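You operate a simulated robot arm through the tools that you are given. There is no shell and no other tool. Be economical: measure what you need, move in short steps, check, and stop when the job is done.

You run a simulated two-armed robot. Do the job below in one go: nothing can be reset, and whatever is moved stays where it is left.

TASK
Pick up the long core from the top of the grey workbench with one hand, pass it to the other hand and put it on the middle shelf of the black rack. Fetch the blue block and set it on the top of the grey cabinet. Turn the speed knob to 1. Turn the across knob to 3 right. Turn the third ink knob from the left to 3. Take the orange nozzle and leave it on top of the small grey reel on the top of the grey cart. Fetch the green cartridge and stand it on the top board of the black rack. Put the red ink jar on the middle shelf of the black rack away on the ink bench, beside the shaker. The order is free. Set down upright: long core, blue block, green cartridge, red ink jar.

It is judged by the outcome, as a careful person would: the job done as asked, and still so three seconds after it is handed in. It fails if anything else is knocked over, pushed out of place, dropped, spilled or broken.

THE ROBOT
Two 7-joint arms with two-finger parallel grippers on one trunk, on a base that drives. Base frame: it is fixed to the floor where the robot stands at the start and does not move with it; the origin is under the middle of the robot, x ahead of it, y to its left, z up; the surface under the hand at the start is at about z = 850. Lengths are in mm, angles in degrees, forces in N, time in s.
The left shoulder is at the start at [71, 156, 1055], the right one opposite. Places, roughly: across knob [2100, 2800, 1300]; blue block (3x6x4 cm) [2300, 2200, 800]; green cartridge [-1250, 3250, 750]; ink bench, beside the shaker (29x20 cm) [3240, 6020, 900]; long core [750, 0, 1000]; middle shelf of the black rack [-1100, 2900, 800]; orange nozzle (4x4x16 cm) [-600, 4600, 900]; red ink jar [-1500, 3500, 750]; small grey reel (7x6x13 cm) [-500, 4700, 900]; speed knob [2800, 2100, 900]; third ink knob [1000, 4400, 1100]; top board of the black rack [-1100, 2900, 1500]; top of the grey cabinet (41x21 cm) [2960, 1540, 720]. Payload 3.91 kg a hand.
The tool frame of a hand sits at the grasp point between the pads (the TCP): z along the fingers, y along the line on which they close. The tips reach 30 mm beyond it. The gripper opens to 110 mm. The fingers are 20 mm wide and 10 mm thick; the gripper's body (48 by 112 mm) begins 55 mm behind the TCP.
Orientation is that of the tool frame in the base frame, as a unit quaternion [x, y, z, w]. With the fingers straight down and closing along the base's y, the tool's x points along the base's -x, its y along +y and its z along -z.

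THE INTERFACE
- The arms move only by the tool drive_tool. It takes "left_plan", "right_plan" or both (then of equal length, played together; a hand with none holds still); each is a list of rows, each an object (a shift or turn left out is 0, a gripper value left out holds the last) with "dp": the shift along the base's x, y, z in mm, a list of three; "rotation": the turn, a rotation vector about the base's x, y, z in degrees, a list of three. In form: [{"dp": [dx, dy, dz], "rotation": [ax, ay, az]}, ...]. A call has 1 to 10 rows; each row is the pose to reach, as a shift and turn from the pose commanded when the call began. "left_fingers" and "right_fingers" are, for a hand that has rows, the closure, from 0 (fully open) to 1 (shut), set as the call begins (left out, the last holds). Each row takes 0.2 s and may step no farther than 50 mm and 8.6 degrees from the row before; otherwise, or with a gripper value out of range, the whole call is refused. Where a pose cannot be reached the arm comes as near as it can. A force on the tool above 40 N (or 10 N above the force at the start of the call, whichever is more), or a blocked arm, ends the call early, and 0.2 s more pass. Each finger travels about 108 mm/s and halts on what it meets, pressing with about 31 N; the grip force reading is that of the motor and also rises with nothing between the fingers. The clock runs only during rows and for 0.2 s after the last one: add rows that repeat a pose to give the fingers time. It gives the time, the measured TCP pose, the force on the tool (base axes), the opening and the grip force at its end, in the units of the frame above (readings bear some noise), with the torque about the TCP (base axes, N m) and any sound that the robot's microphone picked up, and new pictures: "pictures" is both (left out), scene, wrist or none (wrist: the cameras of the hands that moved).
- Cameras (640 x 400 px; columns grow to the right, rows downward): "scene" is now at [140.4, -10.3, 1300.8]; the picture's right is [-0.11, -0.99, 0.00], its down [-0.40, 0.04, -0.92] and it looks along [0.91, -0.10, -0.40] (base axes); focal length 282 px, centre (320, 200). "left" rides on the left gripper at [72, -17, -103] in its tool frame; the picture's right is [0.23, 0.97, 0.00], its down [-0.76, 0.18, -0.62] and it looks along [-0.61, 0.14, 0.78] (tool axes); focal length 222 px, centre (320, 200). "right" rides on the right gripper at [72, 17, -103] in its tool frame; the picture's right is [-0.23, 0.97, 0.00], its down [-0.76, -0.18, -0.62] and it looks along [-0.61, -0.14, 0.78] (tool axes); focal length 222 px, centre (320, 200). There is no depth. A picture from a camera that has moved, and an enlarged one, comes with that camera's place and axes in the base frame and with its lens.
- move_column(by): slides the trunk up (or, below 0, down) by that many mm; the arms and the scene camera ride with it, the base frame stays. It gives what a move gives, with no picture.
- drive_base(legs): drives the robot by 1 to 6 legs, each [ahead, left, turn to the left] in mm, mm and degrees, along the robot's own axes; the way and the turn of a leg run together, so that a leg with both is an arc; at most 1500 mm and 180 degrees a leg. The arms and the cameras ride along, it lands a little off, and it stops where it bumps. It gives what a move gives, and a new picture of the scene camera.
- aim_head(pan, tilt): turns the head with the scene camera to pan (to the left, within 86 degrees either way) and tilt (down, from -29 to 69), counted from straight ahead of the robot. It gives what a move gives, and a new picture of the scene camera.
- zoom(camera, box): a new picture of the part [left, top, right, bottom] of that camera's present view, enlarged. No time passes.
- job_done(): hands the job in; it is judged then, once.

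Work in short steps. Places have to be worked out from the pictures, the camera data and where the tool is seen: move nearer, look again, correct. Check each grasp and each placing, and mend what went wrong. You have 207 turns and 260 pictures in all, those below and enlarged ones among them. Open the grippers and draw the arms clear of the work before you hand the job in, unless the task says otherwise; then end with one line.

The tools are called after ">>>" as name(argument=value, ...) on one line, values as JSON. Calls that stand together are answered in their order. drive_tool: Moves the arms, as the interface text tells. Its arguments: {"type":"object","properties":{"left_plan":{"type":"array"},"left_fingers":{"type":"number"},"right_plan":{"type":"array"},"right_fingers":{"type":"number"},"pictures":{"type":"string","enum":["both","scene","wrist","none"]}},"required":[]} The other tools are called the same way: move_column (by) slides the trunk up or down; drive_base (legs) drives the base; aim_head (pan, tilt) turns the head that bears the scene camera; zoom (camera, box) takes an enlarged picture of a part of a camera's view; job_done () hands the job in.

At the start:

```text
t: 0.0
left_ee_pos: [684.9, 331.4, 1090.7]
left_tcp_rot: [0.0, 1.0, 0.0, 0.001]
left_ft_force: [-0.6, -0.7, 0.3]
left_torque: [-0.02, 0.0, 0.0]
left_gripper_width: 109.9
left_finger_force: 0.2
right_ee_pos: [663.7, -326.4, 1100.7]
right_tcp_rot: [0.0, 1.0, 0.001, 0.0]
right_ft_force: [0.3, -0.3, -0.2]
right_torque: [-0.01, 0.02, 0.02]
right_gripper_width: 110.0
right_finger_force: 0.0
trunk travel left (down, up): [-500.0, 440.0]
robot x, y, heading: [0.3, -2.3, -0.0]
head pan, tilt: [-6.1, 23.6]
```

scene: 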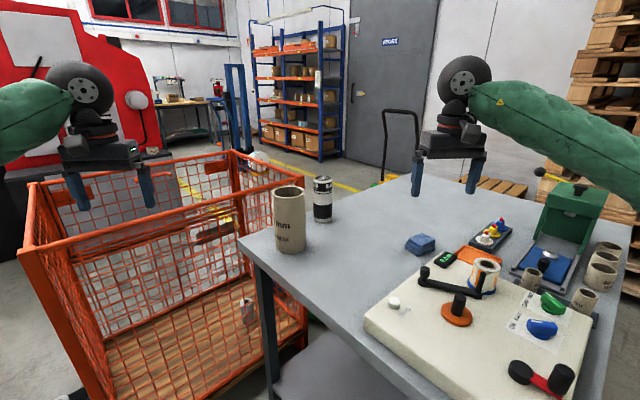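
right: 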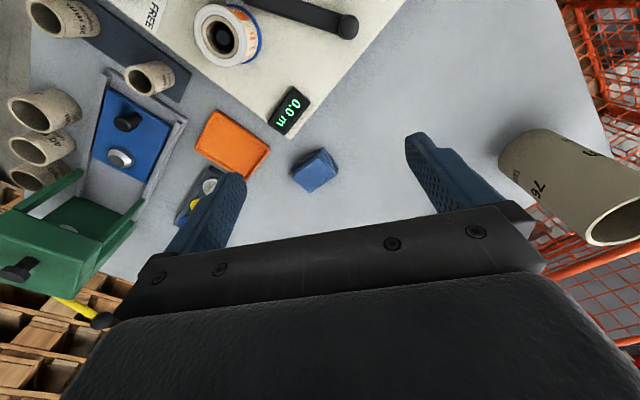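
left: 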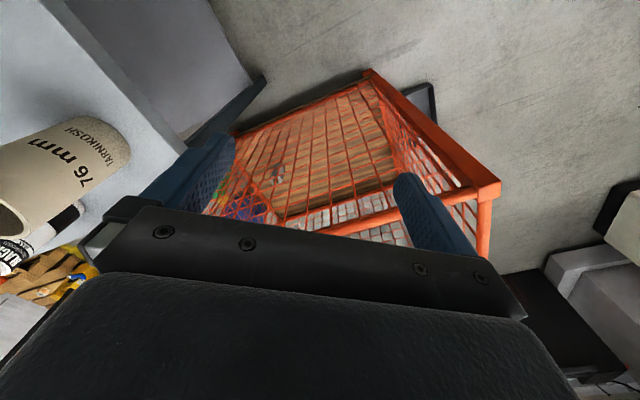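

The bench with the long core (about [860, 0]) is ahead. I look round before moving.

>>> aim_head(pan=60, tilt=15)

>>> aim_head(pan=86, tilt=15)

>>> aim_head(pan=25, tilt=10)

```text
t: 1.4
left_ee_pos: [686.0, 331.3, 1090.6]
left_tcp_rot: [0.0, 1.0, 0.0, -0.001]
left_ft_force: [-0.8, 1.1, -0.3]
left_torque: [0.0, 0.01, 0.02]
left_gripper_width: 109.8
left_finger_force: 0.0
right_ee_pos: [663.0, -326.6, 1100.1]
right_tcp_rot: [0.001, 1.0, 0.0, 0.0]
right_ft_force: [-0.6, -0.8, 0.0]
right_torque: [0.02, 0.01, 0.0]
right_gripper_width: 110.0
right_finger_force: 0.0
trunk travel left (down, up): [-500.0, 440.0]
robot x, y, heading: [-0.4, -0.7, -0.2]
head pan, tilt: [60.0, 15.0]
camera scene: at [95.2, 80.5, 1314.8], right [0.87, -0.5, 0.0], down [-0.13, -0.22, -0.97], along [0.48, 0.84, -0.26], focal length 282 px, centre (320, 200)
```

scene: 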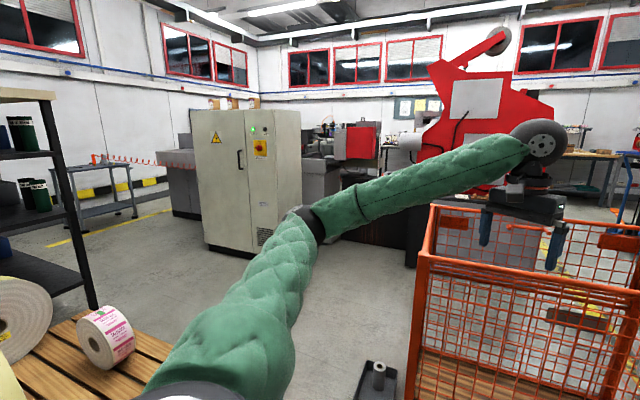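

```text
t: 2.3
left_ee_pos: [684.7, 331.2, 1090.3]
left_tcp_rot: [0.0, 1.0, -0.001, 0.0]
left_ft_force: [0.6, 0.1, 0.3]
left_torque: [0.0, -0.02, 0.01]
left_gripper_width: 110.3
left_finger_force: 0.1
right_ee_pos: [662.4, -326.2, 1100.9]
right_tcp_rot: [0.0, 1.0, 0.0, 0.0]
right_ft_force: [-0.2, 0.4, -0.7]
right_torque: [0.02, 0.0, -0.05]
right_gripper_width: 109.9
right_finger_force: 0.0
trunk travel left (down, up): [-500.0, 440.0]
robot x, y, heading: [-5.1, 1.7, -0.1]
head pan, tilt: [85.9, 15.0]
camera scene: at [55.1, 92.8, 1314.8], right [1.0, -0.07, 0.0], down [-0.02, -0.26, -0.97], along [0.07, 0.96, -0.26], focal length 282 px, centre (320, 200)
```

scene: 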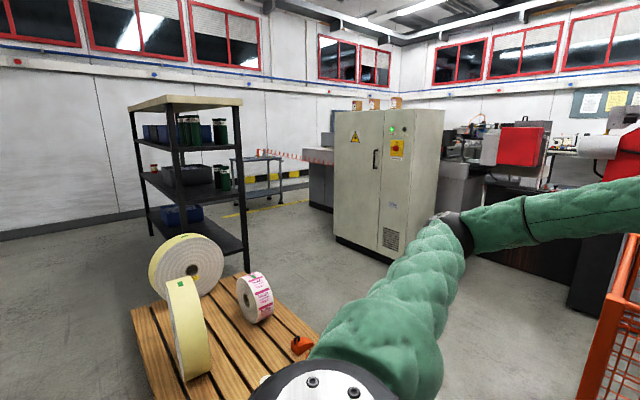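

```text
t: 3.6
left_ee_pos: [685.5, 331.3, 1089.7]
left_tcp_rot: [0.0, 1.0, 0.0, 0.0]
left_ft_force: [0.2, 0.1, -0.4]
left_torque: [0.02, 0.0, -0.01]
left_gripper_width: 110.1
left_finger_force: 0.1
right_ee_pos: [663.7, -326.5, 1101.0]
right_tcp_rot: [0.0, 1.0, 0.0, 0.0]
right_ft_force: [-0.4, 0.3, 0.2]
right_torque: [0.0, 0.02, -0.03]
right_gripper_width: 110.0
right_finger_force: 0.1
trunk travel left (down, up): [-500.0, 440.0]
robot x, y, heading: [-2.5, -0.3, -0.1]
head pan, tilt: [25.0, 10.0]
camera scene: at [132.6, 39.0, 1322.9], right [0.42, -0.91, 0.0], down [-0.16, -0.07, -0.98], along [0.89, 0.42, -0.17], focal length 282 px, centre (320, 200)
```

scene: 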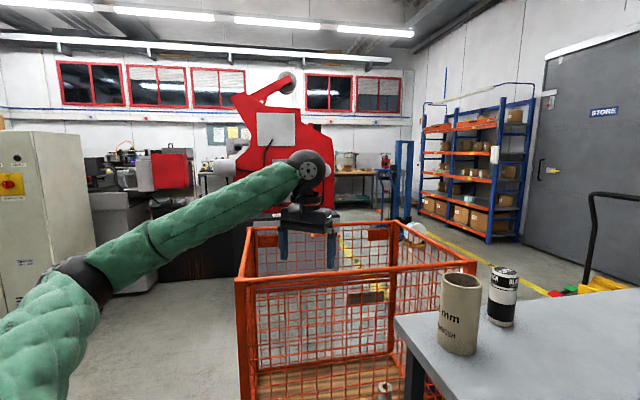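

I zoom in on the core for its position and diameter.

>>> zoom(camera="scene", box=[400, 240, 560, 380])

>>> aim_head(pan=0, tilt=35)

```text
2.86 times, centred on (480, 310) of scene
camera zoom: at [132.6, 39.0, 1322.9], right [0.42, -0.91, 0.0], down [-0.16, -0.07, -0.98], along [0.89, 0.42, -0.17], focal length 805 px, centre (-137, -114)
```

zoom: 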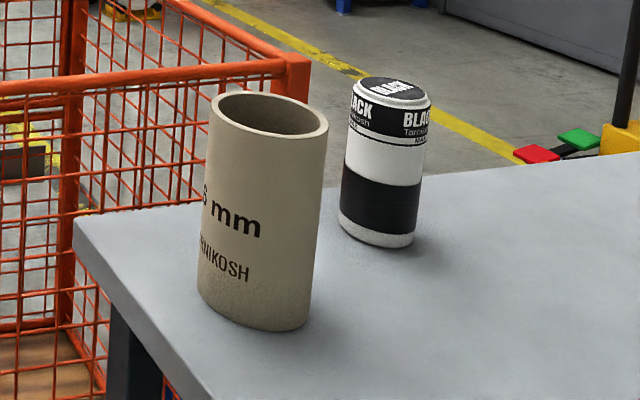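

```text
t: 4.5
left_ee_pos: [685.6, 331.2, 1091.2]
left_tcp_rot: [0.0, 1.0, 0.0, 0.0]
left_ft_force: [0.1, -0.4, 0.0]
left_torque: [0.0, -0.02, 0.01]
left_gripper_width: 110.2
left_finger_force: 0.0
right_ee_pos: [663.7, -326.4, 1100.0]
right_tcp_rot: [0.001, 1.0, 0.0, -0.001]
right_ft_force: [-0.1, -1.1, -0.4]
right_torque: [0.0, 0.01, 0.02]
right_gripper_width: 109.9
right_finger_force: 0.0
trunk travel left (down, up): [-500.0, 440.0]
robot x, y, heading: [-2.2, 2.0, -0.2]
head pan, tilt: [0.0, 35.0]
camera scene: at [136.5, -0.3, 1282.9], right [0.0, -1.0, 0.0], down [-0.57, 0.0, -0.82], along [0.82, 0.0, -0.57], focal length 282 px, centre (320, 200)
```

scene: 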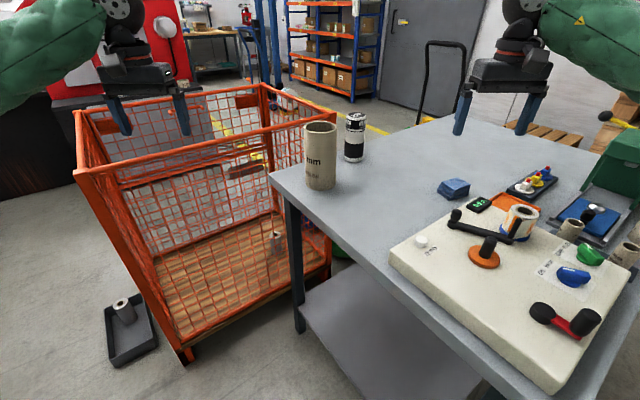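

The core stands at about [862, 0], top near z 1012, about 92 mm wide. I bring the right hand over it and look.

>>> drive_tool(right_plan=[{"dp": [24, 40, 5]}, {"dp": [48, 80, 10]}, {"dp": [72, 120, 15]}, {"dp": [96, 160, 20]}, {"dp": [120, 200, 20]}, {"dp": [144, 240, 20]}, {"dp": [168, 280, 20]}, {"dp": [198, 326, 20]}, {"dp": [198, 326, 20]}], right_fingers=0)

```text
refused: row 8 steps farther than a row can; nothing moved
```

Last step was slightly too long; I re-space it.

>>> drive_tool(right_plan=[{"dp": [24, 40, 5]}, {"dp": [48, 80, 10]}, {"dp": [72, 120, 15]}, {"dp": [96, 160, 20]}, {"dp": [120, 200, 20]}, {"dp": [144, 240, 20]}, {"dp": [168, 280, 20]}, {"dp": [190, 315, 20]}, {"dp": [198, 326, 20]}], right_fingers=0)

```text
t: 6.5
left_ee_pos: [685.9, 330.8, 1088.9]
left_tcp_rot: [0.0, 1.0, 0.0, 0.0]
left_ft_force: [-0.2, -0.2, -0.2]
left_torque: [-0.01, -0.01, 0.0]
left_gripper_width: 110.1
left_finger_force: 0.1
right_ee_pos: [861.5, -2.0, 1120.4]
right_tcp_rot: [0.0, 1.0, 0.0, -0.001]
right_ft_force: [-0.6, 0.8, -0.7]
right_torque: [-0.01, 0.05, -0.01]
right_gripper_width: 110.3
right_finger_force: 0.1
trunk travel left (down, up): [-500.0, 440.0]
robot x, y, heading: [3.0, -0.7, -0.1]
head pan, tilt: [0.0, 35.0]
camera scene: at [136.5, -0.4, 1282.8], right [0.0, -1.0, 0.0], down [-0.57, 0.0, -0.82], along [0.82, 0.0, -0.57], focal length 282 px, centre (320, 200)
camera right: at [789.5, 15.9, 1222.6], right [0.23, 0.97, 0.0], down [0.76, -0.18, 0.62], along [0.61, -0.14, -0.78], focal length 222 px, centre (320, 200)
```

scene: 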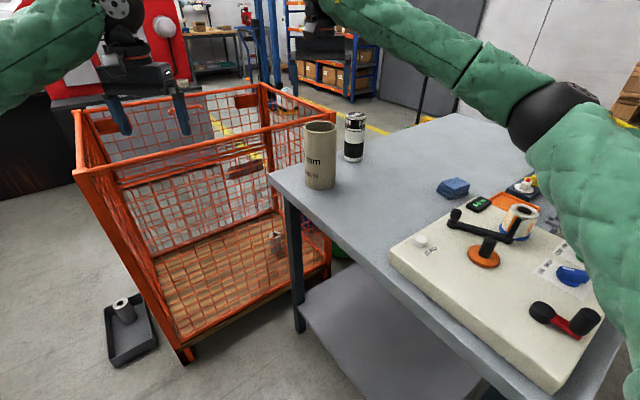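
right: 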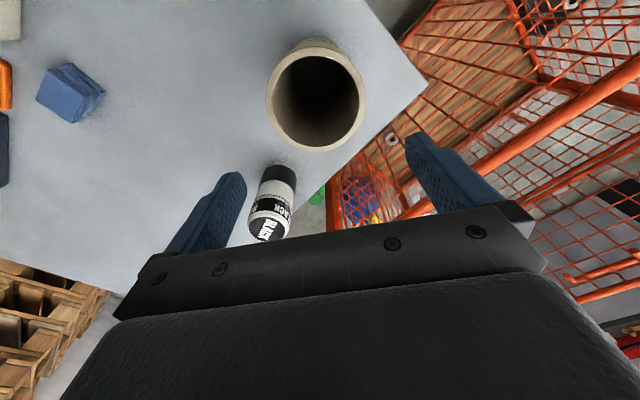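

Wrist view puts the rim at about [845, 0]; I shift back and come lower to check.

>>> drive_tool(right_plan=[{"dp": [-8, 2, -30]}, {"dp": [-16, 2, -60]}, {"dp": [-16, 2, -60]}], pictures="both")

```text
t: 7.3
left_ee_pos: [685.6, 331.0, 1089.8]
left_tcp_rot: [0.0, 1.0, 0.0, 0.0]
left_ft_force: [-0.1, -0.2, 0.3]
left_torque: [0.0, 0.01, 0.02]
left_gripper_width: 109.9
left_finger_force: 0.0
right_ee_pos: [844.9, 3.0, 1059.9]
right_tcp_rot: [0.0, 1.0, 0.0, 0.0]
right_ft_force: [0.3, 0.0, 1.1]
right_torque: [-0.02, -0.02, 0.0]
right_gripper_width: 110.0
right_finger_force: 0.0
trunk travel left (down, up): [-500.0, 440.0]
robot x, y, heading: [-1.4, 1.9, -0.1]
head pan, tilt: [0.0, 35.0]
camera scene: at [136.4, 0.0, 1282.8], right [0.0, -1.0, 0.0], down [-0.57, 0.0, -0.82], along [0.82, 0.0, -0.57], focal length 282 px, centre (320, 200)
camera right: at [772.0, 19.3, 1161.9], right [0.23, 0.97, 0.0], down [0.76, -0.18, 0.62], along [0.61, -0.14, -0.78], focal length 222 px, centre (320, 200)
```

scene: 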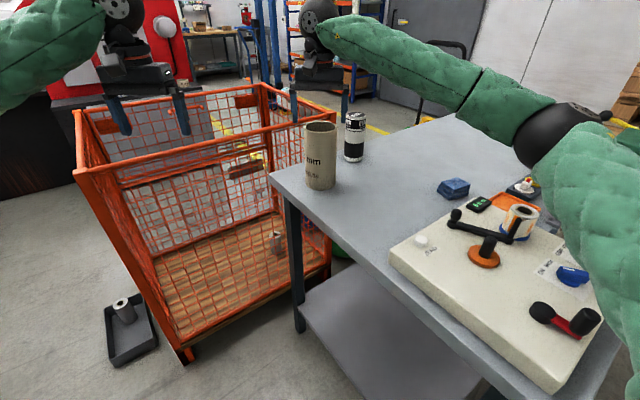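
right: 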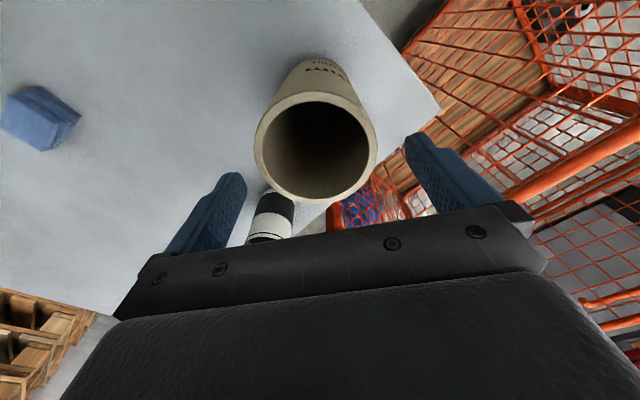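

Triangulating gives rim centre [846, -0.5, 997], diameter ~97. I align and descend with the TCP about 17 below the rim, then close.

>>> drive_tool(right_plan=[{"dp": [1, -2.5, 0]}, {"dp": [1, -2.5, -20]}, {"dp": [1, -2.5, -40]}, {"dp": [1, -2.5, -60]}, {"dp": [1, -2.5, -80]}, {"dp": [1, -2.5, -80]}], pictures="wrist")

```text
t: 8.7
left_ee_pos: [684.7, 331.3, 1090.3]
left_tcp_rot: [0.0, 1.0, 0.0, 0.0]
left_ft_force: [0.2, 0.8, -0.2]
left_torque: [-0.02, 0.0, -0.01]
left_gripper_width: 110.0
left_finger_force: 0.1
right_ee_pos: [846.8, -0.9, 979.5]
right_tcp_rot: [0.0, 1.0, 0.001, 0.0]
right_ft_force: [-0.6, 0.4, -0.3]
right_torque: [0.0, 0.0, -0.03]
right_gripper_width: 109.9
right_finger_force: 0.1
trunk travel left (down, up): [-500.0, 440.0]
robot x, y, heading: [-1.2, -1.2, -0.1]
head pan, tilt: [0.0, 35.0]
camera right: at [773.5, 16.5, 1082.5], right [0.23, 0.97, 0.0], down [0.76, -0.18, 0.62], along [0.61, -0.14, -0.78], focal length 222 px, centre (320, 200)
```

right: 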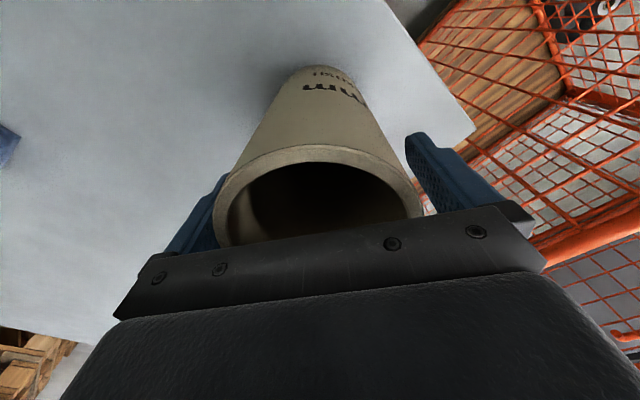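

The fingers straddle the core cleanly; I close and lift 60 mm.

>>> drive_tool(right_plan=[{"dp": [0, 0, 0]}, {"dp": [0, 0, 0]}, {"dp": [0, 0, 0]}, {"dp": [0, 0, 20]}, {"dp": [0, 0, 60]}], right_fingers=1, pictures="both")

```text
t: 9.9
left_ee_pos: [684.4, 331.5, 1090.9]
left_tcp_rot: [0.0, 1.0, -0.001, 0.0]
left_ft_force: [-0.4, 0.1, -0.1]
left_torque: [-0.02, -0.02, -0.02]
left_gripper_width: 110.4
left_finger_force: 0.2
right_ee_pos: [844.6, 0.5, 1039.2]
right_tcp_rot: [0.0, 1.0, 0.0, -0.001]
right_ft_force: [0.2, -0.6, -1.2]
right_torque: [-0.03, -0.02, -0.02]
right_gripper_width: 86.5
right_finger_force: 31.5
trunk travel left (down, up): [-500.0, 440.0]
robot x, y, heading: [-1.9, -1.6, 0.0]
head pan, tilt: [0.0, 35.0]
camera scene: at [135.9, 0.2, 1282.8], right [0.0, -1.0, 0.0], down [-0.57, 0.0, -0.82], along [0.82, 0.0, -0.57], focal length 282 px, centre (320, 200)
camera right: at [772.7, 17.5, 1142.6], right [0.23, 0.97, 0.0], down [0.76, -0.18, 0.62], along [0.61, -0.14, -0.78], focal length 222 px, centre (320, 200)
```

scene: 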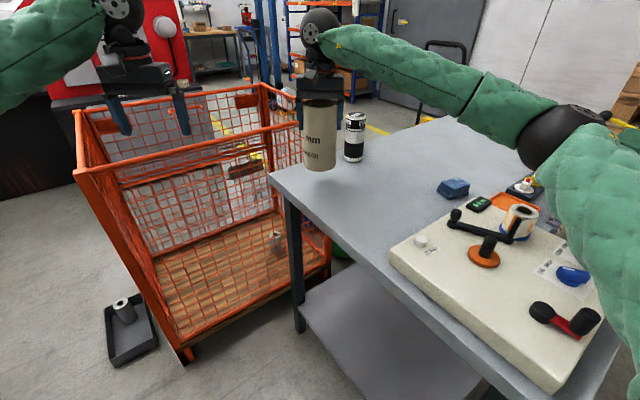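
right: 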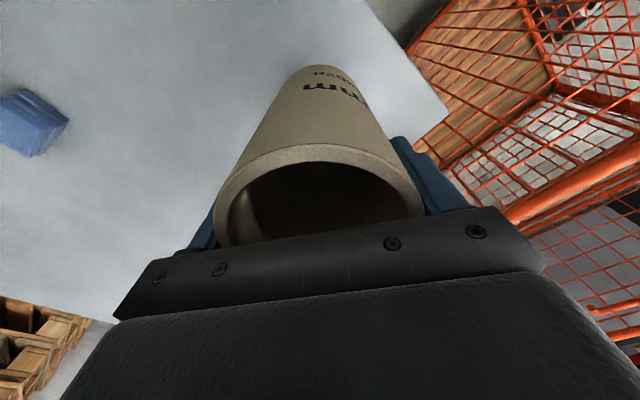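

Held (width 86.5). I move the core back and up to the handover place while tilting the left hand to 30° below horizontal, pointing forward.

>>> drive_tool(right_plan=[{"dp": [-10, 0, 8]}, {"dp": [-20, 0, 16]}, {"dp": [-30, 0, 24]}, {"dp": [-40, 0, 32]}, {"dp": [-50, 0, 40]}, {"dp": [-60, 0, 48]}, {"dp": [-70, 0, 56]}, {"dp": [-85, 0, 60]}, {"dp": [-85, 0, 60]}], left_plan=[{"dp": [-5, -5, 0], "rotation": [0, -7.5, 0]}, {"dp": [-10, -10, 0], "rotation": [0, -15, 0]}, {"dp": [-15, -15, 0], "rotation": [0, -22.5, 0]}, {"dp": [-20, -20, 0], "rotation": [0, -30, 0]}, {"dp": [-25, -25, 0], "rotation": [0, -37.5, 0]}, {"dp": [-30, -30, 0], "rotation": [0, -45, 0]}, {"dp": [-35, -35, 0], "rotation": [0, -52.5, 0]}, {"dp": [-35, -40, 5], "rotation": [0, -60, 0]}, {"dp": [-35, -40, 5], "rotation": [0, -60, 0]}], pictures="both")

```text
t: 11.9
left_ee_pos: [650.2, 291.7, 1094.0]
left_tcp_rot: [0.0, 0.866, 0.0, 0.501]
left_ft_force: [-0.2, -0.3, -0.5]
left_torque: [0.03, -0.01, 0.02]
left_gripper_width: 109.8
left_finger_force: 0.1
right_ee_pos: [761.5, -0.3, 1099.9]
right_tcp_rot: [0.0, 1.0, 0.0, -0.001]
right_ft_force: [-0.1, -0.7, -2.8]
right_torque: [-0.02, -0.01, 0.01]
right_gripper_width: 86.6
right_finger_force: 30.5
trunk travel left (down, up): [-500.0, 440.0]
robot x, y, heading: [0.3, -1.5, -0.0]
head pan, tilt: [0.0, 35.0]
camera scene: at [136.8, -0.2, 1282.7], right [0.0, -1.0, 0.0], down [-0.57, 0.0, -0.82], along [0.82, 0.0, -0.57], focal length 282 px, centre (320, 200)
camera right: at [688.7, 16.2, 1202.1], right [0.23, 0.97, 0.0], down [0.76, -0.18, 0.62], along [0.61, -0.14, -0.78], focal length 222 px, centre (320, 200)
camera left: at [524.4, 273.3, 1083.9], right [-0.11, 0.97, -0.2], down [-0.16, 0.18, 0.97], along [0.98, 0.14, 0.13], focal length 222 px, centre (320, 200)
```

scene: 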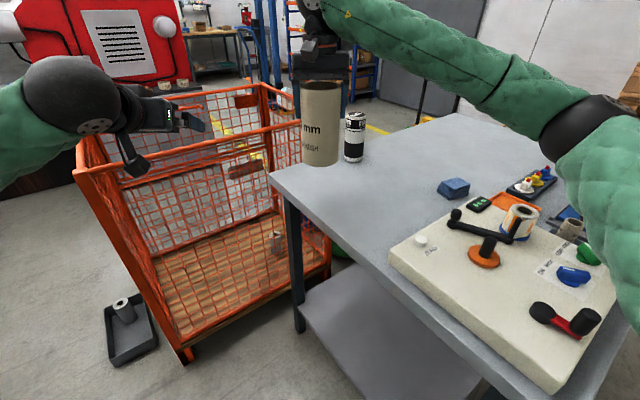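
right: 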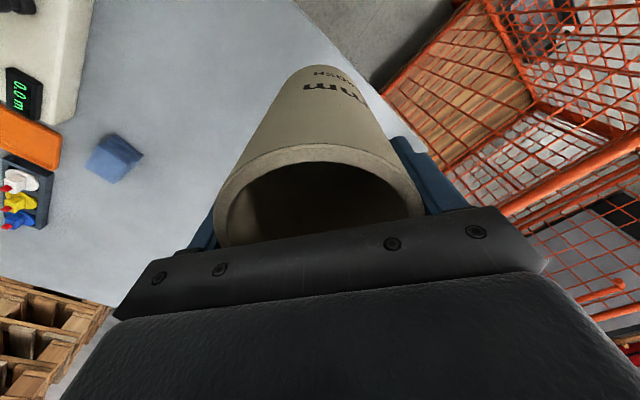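
left: 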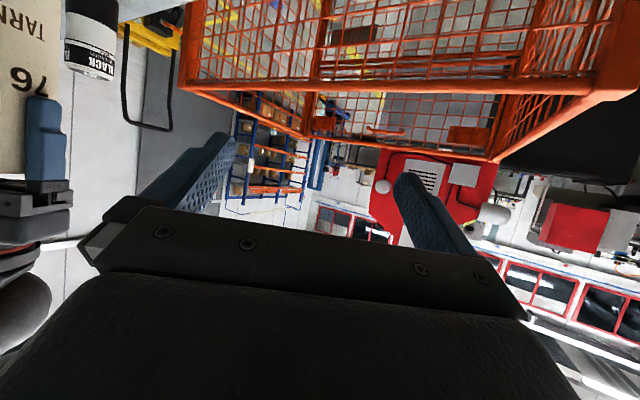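

Clear. I bring the left hand behind the core, at pre-grasp.

>>> drive_tool(left_plan=[{"dp": [0, -45, 0]}, {"dp": [0, -90, 0]}, {"dp": [0, -135, 0]}, {"dp": [0, -180, 0]}, {"dp": [2, -225, 0]}, {"dp": [4, -265, 0]}, {"dp": [7, -292, 1]}, {"dp": [7, -292, 1]}], left_fingers=0, pictures="both")

```text
t: 13.7
left_ee_pos: [658.0, -0.8, 1097.5]
left_tcp_rot: [0.0, 0.866, 0.0, 0.499]
left_ft_force: [-0.4, 0.4, -0.8]
left_torque: [-0.03, -0.01, -0.02]
left_gripper_width: 110.1
left_finger_force: 0.1
right_ee_pos: [760.6, -1.3, 1100.6]
right_tcp_rot: [0.0, 1.0, 0.0, 0.0]
right_ft_force: [-0.5, 0.0, -2.1]
right_torque: [0.01, -0.05, 0.0]
right_gripper_width: 86.5
right_finger_force: 31.0
trunk travel left (down, up): [-500.0, 440.0]
robot x, y, heading: [0.9, -0.6, -0.1]
head pan, tilt: [0.0, 35.0]
camera scene: at [136.7, -0.1, 1282.8], right [0.0, -1.0, 0.0], down [-0.57, 0.0, -0.82], along [0.82, 0.0, -0.57], focal length 282 px, centre (320, 200)
camera left: at [531.6, -18.4, 1086.0], right [-0.11, 0.97, -0.2], down [-0.16, 0.18, 0.97], along [0.98, 0.14, 0.13], focal length 222 px, centre (320, 200)
```

scene: 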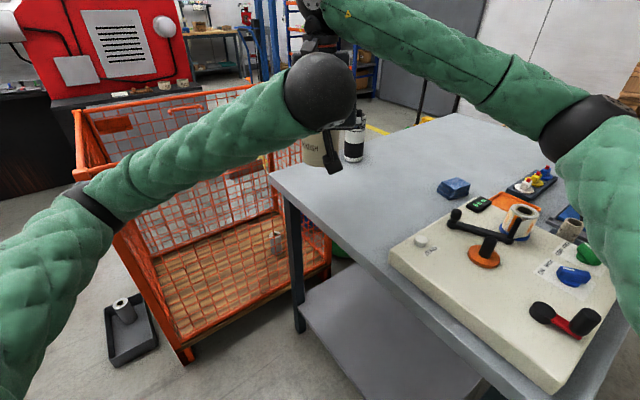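
left: 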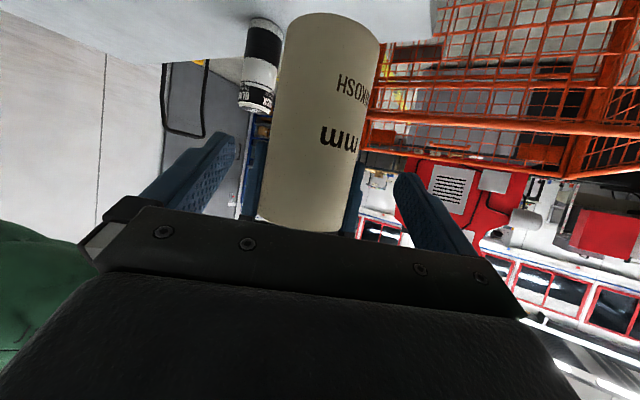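

The core is centred between the left fingers; I advance along the finger direction.

>>> drive_tool(left_plan=[{"dp": [26, 0, -15]}, {"dp": [52, 0, -31]}, {"dp": [78, 0, -47]}, {"dp": [102, 0, -61]}, {"dp": [102, 0, -61]}], pictures="wrist")

```text
t: 14.7
left_ee_pos: [753.5, -2.0, 1038.8]
left_tcp_rot: [0.002, 0.865, -0.002, 0.502]
left_ft_force: [-7.3, 0.4, -2.7]
left_torque: [-0.03, -0.56, 0.01]
left_gripper_width: 109.8
left_finger_force: 0.0
right_ee_pos: [765.3, -3.6, 1098.2]
right_tcp_rot: [0.004, 1.0, 0.0, 0.001]
right_ft_force: [8.1, -0.8, 0.0]
right_torque: [-0.01, 0.21, 0.01]
right_gripper_width: 85.6
right_finger_force: 30.9
trunk travel left (down, up): [-500.0, 440.0]
robot x, y, heading: [-2.1, 1.0, -0.1]
head pan, tilt: [0.0, 35.0]
stopped in row 5 (left hand): the force on the tool passed its limit at 102 N (the readings are from after the stop); the commanded pose is now the measured one
camera left: at [626.8, -19.9, 1028.4], right [-0.11, 0.97, -0.2], down [-0.16, 0.18, 0.97], along [0.98, 0.14, 0.14], focal length 222 px, centre (320, 200)
```

left: 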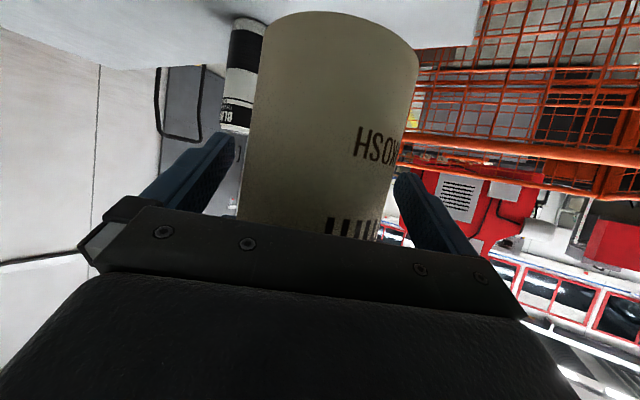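

The gripper's palm touched the core lightly. I back off 12 mm, then close the left hand.

>>> drive_tool(left_plan=[{"dp": [-6, 1, 2]}, {"dp": [-12, 1, 3]}, {"dp": [-12, 1, 3]}], pictures="none")

>>> drive_tool(left_plan=[{"dp": [0, 0, 0]}, {"dp": [0, 0, 0]}, {"dp": [0, 0, 0]}, {"dp": [0, 0, 0]}], left_fingers=1, pictures="both")

```text
t: 15.5
left_ee_pos: [741.5, -1.0, 1043.2]
left_tcp_rot: [0.001, 0.864, -0.002, 0.503]
left_ft_force: [-0.9, -0.9, -0.4]
left_torque: [0.02, 0.01, -0.01]
left_gripper_width: 110.1
left_finger_force: 0.0
right_ee_pos: [765.3, -2.5, 1098.0]
right_tcp_rot: [0.003, 1.0, -0.001, 0.0]
right_ft_force: [0.1, 1.1, -2.9]
right_torque: [-0.01, -0.01, -0.01]
right_gripper_width: 85.6
right_finger_force: 31.1
trunk travel left (down, up): [-500.0, 440.0]
robot x, y, heading: [0.7, -2.9, -0.3]
head pan, tilt: [0.0, 35.0]
```

```text
t: 16.5
left_ee_pos: [741.7, -1.4, 1044.1]
left_tcp_rot: [0.002, 0.865, -0.001, 0.502]
left_ft_force: [4.0, -28.8, -0.8]
left_torque: [0.64, -0.07, -0.52]
left_gripper_width: 85.8
left_finger_force: 31.1
right_ee_pos: [763.4, -1.1, 1098.1]
right_tcp_rot: [0.003, 1.0, 0.0, 0.0]
right_ft_force: [-4.6, 29.0, -2.2]
right_torque: [0.94, 0.28, -0.13]
right_gripper_width: 85.7
right_finger_force: 31.0
trunk travel left (down, up): [-500.0, 440.0]
robot x, y, heading: [-2.0, 1.6, -0.1]
head pan, tilt: [0.0, 35.0]
camera scene: at [136.7, -0.4, 1282.8], right [0.0, -1.0, 0.0], down [-0.57, 0.0, -0.82], along [0.82, 0.0, -0.57], focal length 282 px, centre (320, 200)
camera left: at [614.7, -19.0, 1031.6], right [-0.11, 0.97, -0.2], down [-0.16, 0.18, 0.97], along [0.98, 0.14, 0.14], focal length 222 px, centre (320, 200)
```

scene: 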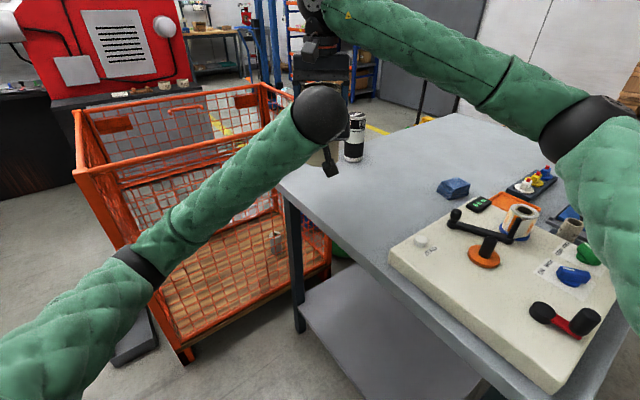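
left: 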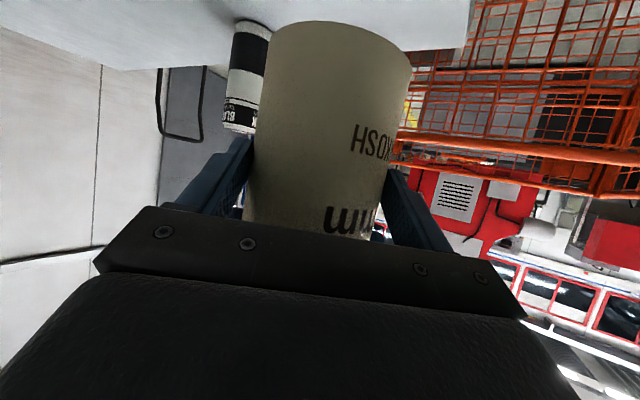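

Both hold it. I open the right hand and lift it straight off.

>>> drive_tool(right_plan=[{"dp": [0, 0, 0]}, {"dp": [0, 0, 0]}, {"dp": [0, 0, 0]}, {"dp": [0, 0, 40]}, {"dp": [0, 0, 85]}, {"dp": [0, 0, 130]}, {"dp": [0, -45, 140]}, {"dp": [0, -90, 140]}, {"dp": [0, -135, 140]}, {"dp": [0, -180, 140]}], right_fingers=0, pictures="both")

```text
t: 18.7
left_ee_pos: [740.6, -1.3, 1042.9]
left_tcp_rot: [0.001, 0.865, -0.002, 0.502]
left_ft_force: [-0.1, 0.5, 0.0]
left_torque: [-0.01, 0.03, -0.01]
left_gripper_width: 85.5
left_finger_force: 31.0
right_ee_pos: [764.1, -182.9, 1236.5]
right_tcp_rot: [0.003, 1.0, 0.001, 0.001]
right_ft_force: [0.3, 0.3, 0.3]
right_torque: [-0.01, -0.06, 0.01]
right_gripper_width: 109.8
right_finger_force: 0.2
trunk travel left (down, up): [-500.0, 440.0]
robot x, y, heading: [-0.3, -0.3, 0.2]
head pan, tilt: [0.0, 35.0]
camera scene: at [136.2, -1.3, 1282.8], right [0.0, -1.0, 0.0], down [-0.57, 0.0, -0.82], along [0.82, 0.0, -0.57], focal length 282 px, centre (320, 200)
camera right: at [691.5, -165.6, 1339.4], right [0.23, 0.97, 0.0], down [0.76, -0.18, 0.62], along [0.61, -0.15, -0.78], focal length 222 px, centre (320, 200)
```

scene: 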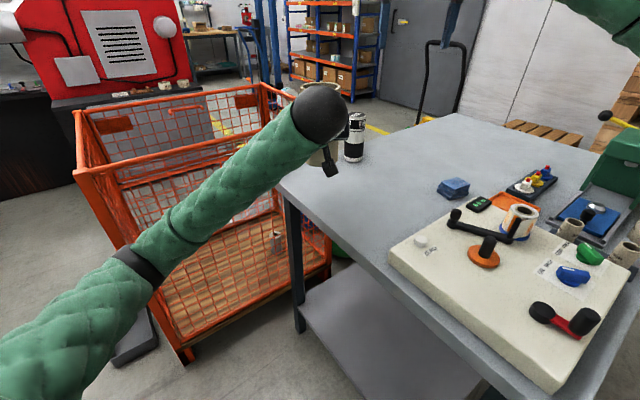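
right: 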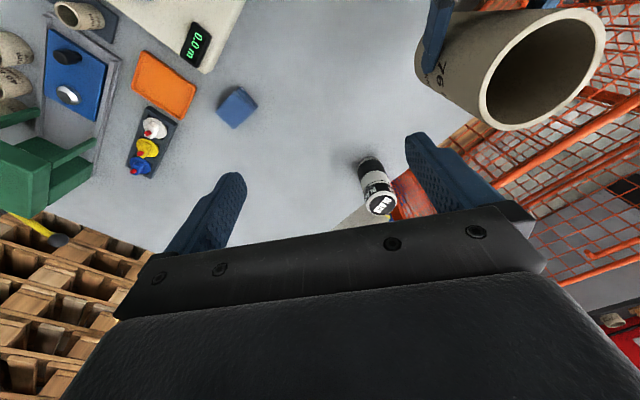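

The pass is done; the core is in the left hand alone. I draw both hands in before driving.

>>> drive_tool(left_plan=[{"dp": [-25, 20, 10]}, {"dp": [-50, 40, 20]}, {"dp": [-75, 60, 30]}, {"dp": [-100, 80, 40]}, {"dp": [-125, 100, 50]}, {"dp": [-140, 120, 60]}], right_plan=[{"dp": [-35, -15, -10]}, {"dp": [-70, -30, -20]}, {"dp": [-105, -45, -30]}, {"dp": [-140, -60, -40]}, {"dp": [-175, -75, -40]}, {"dp": [-200, -80, -40]}], pictures="none")

>>> drive_base(legs=[[-250, 0, 0], [0, 0, 60]])

>>> aim_head(pan=25, tilt=30)

```text
t: 20.1
left_ee_pos: [600.5, 118.7, 1103.0]
left_tcp_rot: [0.001, 0.865, -0.002, 0.502]
left_ft_force: [0.1, 0.0, -2.0]
left_torque: [0.04, -0.02, 0.01]
left_gripper_width: 85.8
left_finger_force: 30.9
right_ee_pos: [562.6, -262.9, 1198.2]
right_tcp_rot: [0.005, 1.0, 0.0, 0.001]
right_ft_force: [-0.3, -0.2, -0.3]
right_torque: [0.02, 0.02, 0.0]
right_gripper_width: 110.0
right_finger_force: 0.1
trunk travel left (down, up): [-500.0, 440.0]
robot x, y, heading: [-1.2, -2.2, 0.2]
head pan, tilt: [0.0, 35.0]
```

```text
t: 24.6
left_ee_pos: [-58.0, 581.8, 1102.4]
left_tcp_rot: [-0.436, 0.747, 0.252, 0.434]
left_ft_force: [-0.7, -0.3, -1.4]
left_torque: [-0.03, 0.03, 0.0]
left_gripper_width: 85.4
left_finger_force: 31.4
right_ee_pos: [254.6, 363.3, 1199.3]
right_tcp_rot: [-0.501, 0.865, -0.001, 0.0]
right_ft_force: [0.1, 0.0, -0.1]
right_torque: [0.0, 0.02, 0.0]
right_gripper_width: 110.2
right_finger_force: 0.3
trunk travel left (down, up): [-500.0, 440.0]
robot x, y, heading: [-249.2, -1.9, 60.7]
head pan, tilt: [0.0, 35.0]
camera scene: at [-184.3, 120.7, 1282.8], right [0.87, -0.49, 0.0], down [-0.28, -0.5, -0.82], along [0.4, 0.71, -0.57], focal length 282 px, centre (320, 200)
```

scene: 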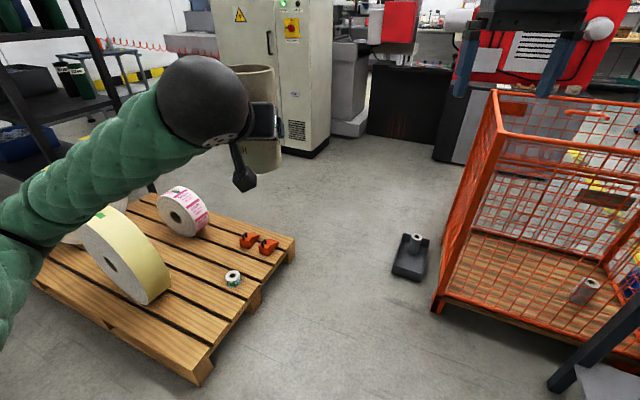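

```text
t: 25.5
left_ee_pos: [-57.5, 582.6, 1103.0]
left_tcp_rot: [-0.435, 0.747, 0.252, 0.434]
left_ft_force: [0.2, 0.0, -1.4]
left_torque: [-0.05, 0.02, 0.04]
left_gripper_width: 85.5
left_finger_force: 31.0
right_ee_pos: [255.6, 363.5, 1198.2]
right_tcp_rot: [-0.501, 0.865, -0.001, 0.001]
right_ft_force: [-1.0, 0.0, -0.5]
right_torque: [-0.01, -0.02, 0.01]
right_gripper_width: 110.2
right_finger_force: 0.0
trunk travel left (down, up): [-500.0, 440.0]
robot x, y, heading: [-249.7, -0.3, 60.7]
head pan, tilt: [25.0, 30.0]
camera scene: at [-220.2, 133.9, 1290.6], right [1.0, -0.08, 0.0], down [-0.04, -0.5, -0.87], along [0.07, 0.86, -0.5], focal length 282 px, centre (320, 200)
```

scene: 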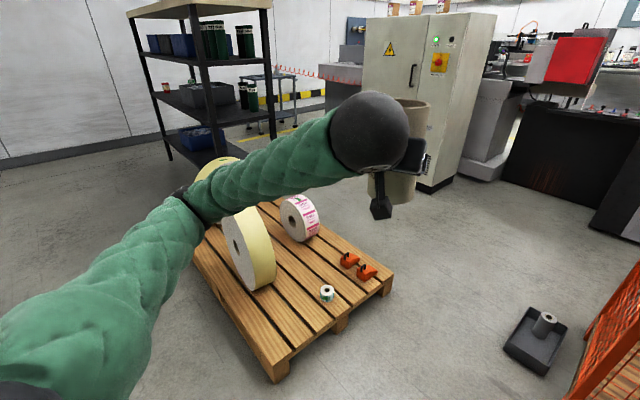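

I zoom in on the rack to read its layout.

>>> zoom(camera="scene", box=[110, 0, 340, 160])

```text
2.50 times, centred on (225, 80) of scene
camera zoom: at [-220.2, 133.9, 1290.6], right [1.0, -0.08, 0.0], down [-0.04, -0.5, -0.87], along [0.07, 0.86, -0.5], focal length 704 px, centre (558, 500)
```

zoom: 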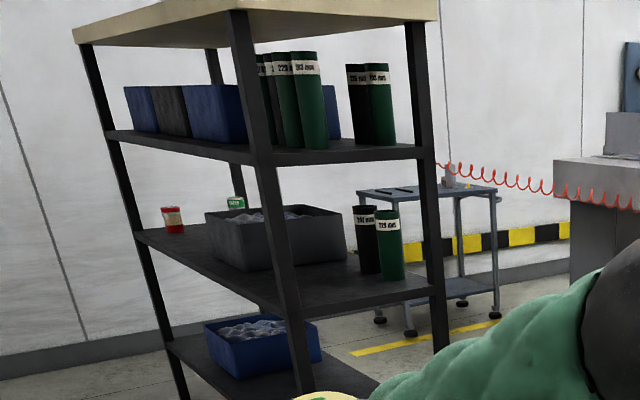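

The rack's long open side faces away to the left; red jar is there on the middle shelf. I turn left and look at the floor on that side before going.

>>> drive_base(legs=[[0, 0, 85]])

>>> aim_head(pan=0, tilt=15)

```text
t: 29.5
left_ee_pos: [-810.6, 248.0, 1101.9]
left_tcp_rot: [0.824, -0.262, -0.478, -0.154]
left_ft_force: [0.4, 0.6, -1.9]
left_torque: [-0.02, -0.07, 0.0]
left_gripper_width: 85.4
left_finger_force: 30.3
right_ee_pos: [-559.9, 538.9, 1197.9]
right_tcp_rot: [0.952, -0.305, 0.0, -0.001]
right_ft_force: [-0.2, 0.0, 0.7]
right_torque: [0.01, 0.0, -0.02]
right_gripper_width: 110.3
right_finger_force: 0.0
trunk travel left (down, up): [-500.0, 440.0]
robot x, y, heading: [-253.8, -0.1, 145.1]
head pan, tilt: [25.0, 30.0]
camera scene: at [-382.8, 44.2, 1290.6], right [0.17, 0.98, 0.0], down [0.49, -0.09, -0.87], along [-0.85, 0.15, -0.5], focal length 282 px, centre (320, 200)
```

scene: 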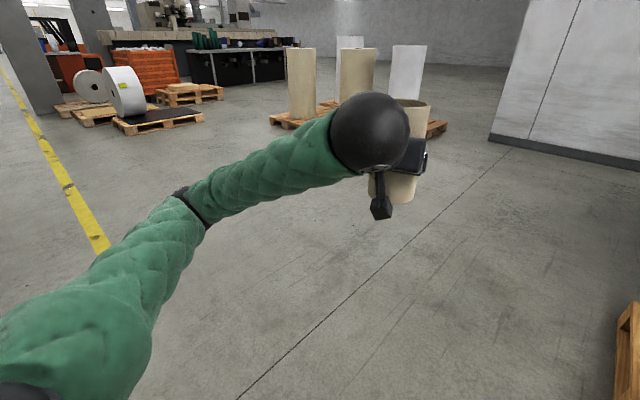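

```text
t: 30.4
left_ee_pos: [-810.1, 248.8, 1102.7]
left_tcp_rot: [0.824, -0.262, -0.478, -0.154]
left_ft_force: [0.6, -0.1, -1.7]
left_torque: [-0.02, -0.05, -0.01]
left_gripper_width: 85.5
left_finger_force: 31.4
right_ee_pos: [-559.5, 539.9, 1198.5]
right_tcp_rot: [0.952, -0.305, -0.001, -0.001]
right_ft_force: [-0.4, 0.6, -0.4]
right_torque: [-0.02, 0.03, -0.02]
right_gripper_width: 109.9
right_finger_force: 0.1
trunk travel left (down, up): [-500.0, 440.0]
robot x, y, heading: [-254.0, -1.9, 145.0]
head pan, tilt: [0.0, 15.0]
camera scene: at [-370.1, 82.2, 1314.7], right [0.57, 0.82, 0.0], down [0.21, -0.15, -0.97], along [-0.79, 0.55, -0.26], focal length 282 px, centre (320, 200)
```

scene: 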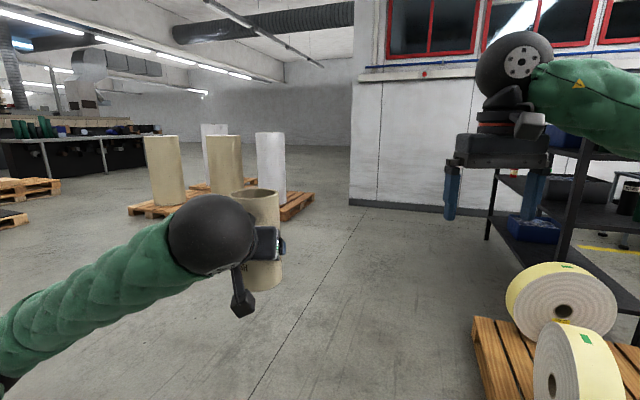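

Open floor. I drive round the pallet to the rack's left side and turn to face the rack.

>>> drive_base(legs=[[700, 0, 0], [0, 0, -23], [1500, 0, 0], [0, 0, -70]])

```text
t: 45.5
left_ee_pos: [-1316.3, 2235.9, 1101.8]
left_tcp_rot: [-0.372, 0.78, 0.215, 0.454]
left_ft_force: [-0.5, -0.4, -1.6]
left_torque: [-0.04, 0.02, 0.02]
left_gripper_width: 85.3
left_finger_force: 31.5
right_ee_pos: [-1043.0, 1967.2, 1198.8]
right_tcp_rot: [-0.428, 0.904, 0.001, 0.001]
right_ft_force: [-1.1, 0.1, 0.0]
right_torque: [0.0, 0.03, 0.03]
right_gripper_width: 109.8
right_finger_force: 0.0
trunk travel left (down, up): [-500.0, 440.0]
robot x, y, heading: [-1599.9, 1691.9, 51.0]
head pan, tilt: [0.0, 15.0]
camera scene: at [-1512.3, 1804.4, 1314.8], right [0.78, -0.63, 0.0], down [-0.16, -0.2, -0.97], along [0.61, 0.75, -0.26], focal length 282 px, centre (320, 200)
```

scene: 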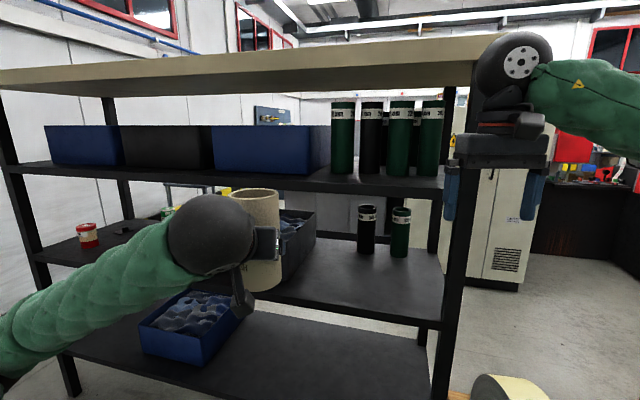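

The rack's near face runs from about [-820, 2140] to [-1770, 3460], normal heading ≈35.5°, middle shelf z≈750. I position for a straight placement near its right end.

>>> drive_base(legs=[[199, 37, 0], [0, 0, -15.5]])

>>> aim_head(pan=0, tilt=28)

```text
t: 48.0
left_ee_pos: [-1081.9, 2316.5, 1103.7]
left_tcp_rot: [-0.261, 0.824, 0.151, 0.479]
left_ft_force: [0.1, -1.0, -1.7]
left_torque: [-0.03, 0.05, 0.0]
left_gripper_width: 85.3
left_finger_force: 31.3
right_ee_pos: [-890.9, 1984.8, 1196.4]
right_tcp_rot: [-0.301, 0.954, 0.0, 0.001]
right_ft_force: [-1.1, -0.1, -0.1]
right_torque: [0.03, 0.01, 0.02]
right_gripper_width: 110.0
right_finger_force: 0.1
trunk travel left (down, up): [-500.0, 440.0]
robot x, y, heading: [-1500.4, 1868.2, 35.4]
head pan, tilt: [0.0, 15.0]
camera scene: at [-1388.0, 1953.9, 1314.8], right [0.58, -0.81, 0.0], down [-0.21, -0.15, -0.97], along [0.79, 0.56, -0.26], focal length 282 px, centre (320, 200)
```

scene: 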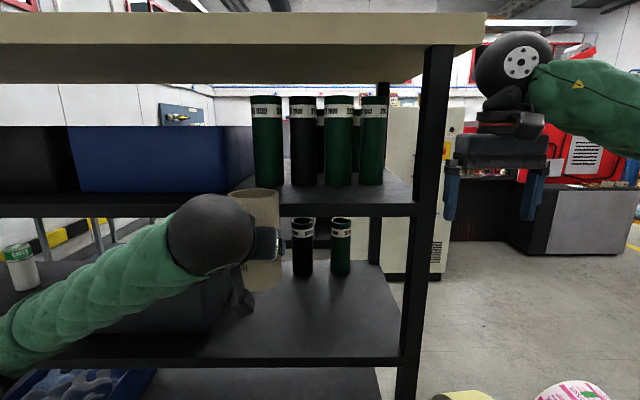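

```text
t: 48.8
left_ee_pos: [-1081.6, 2318.0, 1102.4]
left_tcp_rot: [-0.262, 0.824, 0.151, 0.479]
left_ft_force: [-0.2, 0.2, -1.4]
left_torque: [-0.02, 0.05, 0.01]
left_gripper_width: 85.5
left_finger_force: 30.8
right_ee_pos: [-892.1, 1984.8, 1199.3]
right_tcp_rot: [-0.302, 0.953, -0.001, 0.002]
right_ft_force: [-0.8, -0.1, -0.7]
right_torque: [-0.01, -0.02, 0.0]
right_gripper_width: 109.9
right_finger_force: 0.1
trunk travel left (down, up): [-500.0, 440.0]
robot x, y, heading: [-1502.8, 1873.6, 35.6]
head pan, tilt: [0.0, 28.0]
camera scene: at [-1390.3, 1953.5, 1293.8], right [0.58, -0.81, 0.0], down [-0.38, -0.27, -0.88], along [0.72, 0.51, -0.47], focal length 282 px, centre (320, 200)
```

scene: 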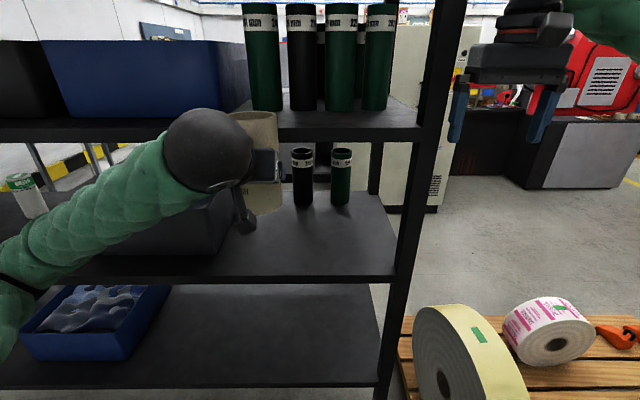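

Facing squarely now. I lower the core in front of the shelf and look with the wrist camera.

>>> drive_tool(left_plan=[{"dp": [0, 0, -40]}, {"dp": [0, 0, -80]}, {"dp": [0, 0, -120]}, {"dp": [0, 0, -160]}, {"dp": [0, 0, -175]}, {"dp": [0, 0, -175]}], pictures="both")

```text
t: 50.2
left_ee_pos: [-1074.0, 2320.0, 926.7]
left_tcp_rot: [-0.262, 0.825, 0.15, 0.479]
left_ft_force: [0.0, -0.7, -2.3]
left_torque: [-0.05, 0.05, 0.0]
left_gripper_width: 85.4
left_finger_force: 30.7
left hand out of reach, approached as far as the arm can: row 2, 3, 4, 5, 6
right_ee_pos: [-891.8, 1985.2, 1198.2]
right_tcp_rot: [-0.302, 0.953, -0.001, 0.001]
right_ft_force: [-0.4, -0.1, -0.7]
right_torque: [0.03, -0.03, -0.03]
right_gripper_width: 109.9
right_finger_force: 0.0
trunk travel left (down, up): [-500.0, 440.0]
robot x, y, heading: [-1500.6, 1871.5, 35.6]
head pan, tilt: [0.0, 28.0]
camera scene: at [-1390.3, 1953.4, 1293.7], right [0.58, -0.81, 0.0], down [-0.38, -0.27, -0.88], along [0.72, 0.51, -0.47], focal length 282 px, centre (320, 200)
camera left: at [-1168.3, 2231.5, 915.5], right [-0.65, 0.73, -0.2], down [-0.24, 0.05, 0.97], along [0.72, 0.68, 0.14], focal length 222 px, centre (320, 200)
```

scene: 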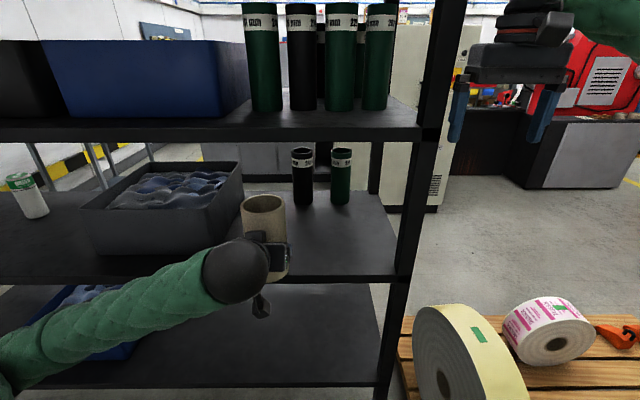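
left: 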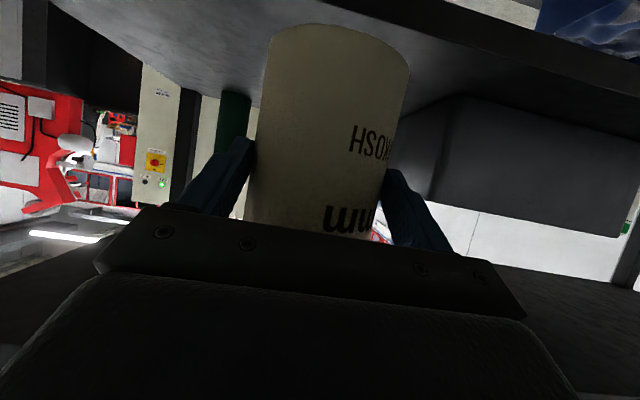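

Clearance is good. I move forward over the shelf.

>>> drive_tool(left_plan=[{"dp": [33, 23, 0]}, {"dp": [65, 47, 0]}, {"dp": [98, 70, 0]}, {"dp": [130, 93, 0]}, {"dp": [163, 116, 0]}, {"dp": [195, 139, 0]}, {"dp": [195, 139, 0]}], pictures="both")

```text
t: 51.8
left_ee_pos: [-881.8, 2459.4, 926.9]
left_tcp_rot: [-0.263, 0.824, 0.153, 0.479]
left_ft_force: [0.5, -0.8, -1.7]
left_torque: [-0.03, 0.06, -0.06]
left_gripper_width: 85.1
left_finger_force: 30.7
right_ee_pos: [-892.5, 1985.3, 1198.8]
right_tcp_rot: [-0.301, 0.954, -0.001, 0.001]
right_ft_force: [0.1, 0.2, 0.3]
right_torque: [0.0, -0.01, -0.03]
right_gripper_width: 109.8
right_finger_force: 0.0
trunk travel left (down, up): [-500.0, 440.0]
robot x, y, heading: [-1504.8, 1869.9, 35.7]
head pan, tilt: [0.0, 28.0]
camera scene: at [-1390.6, 1953.3, 1293.8], right [0.58, -0.81, 0.0], down [-0.38, -0.27, -0.88], along [0.72, 0.51, -0.47], focal length 282 px, centre (320, 200)
camera left: at [-973.8, 2371.6, 915.3], right [-0.65, 0.73, -0.2], down [-0.24, 0.05, 0.97], along [0.72, 0.68, 0.14], focal length 222 px, centre (320, 200)
```

scene: 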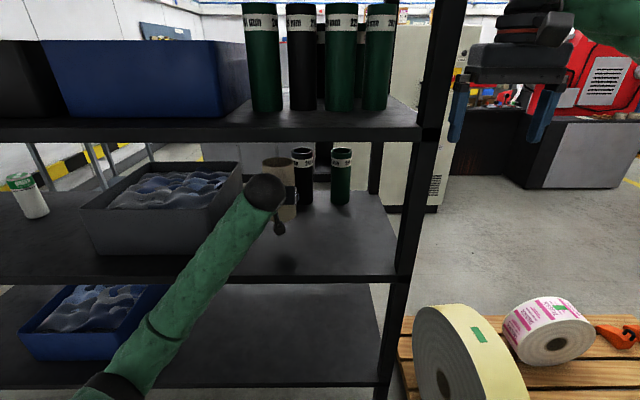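
left: 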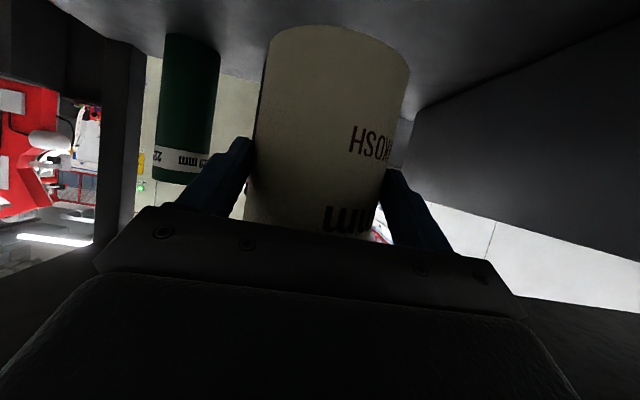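

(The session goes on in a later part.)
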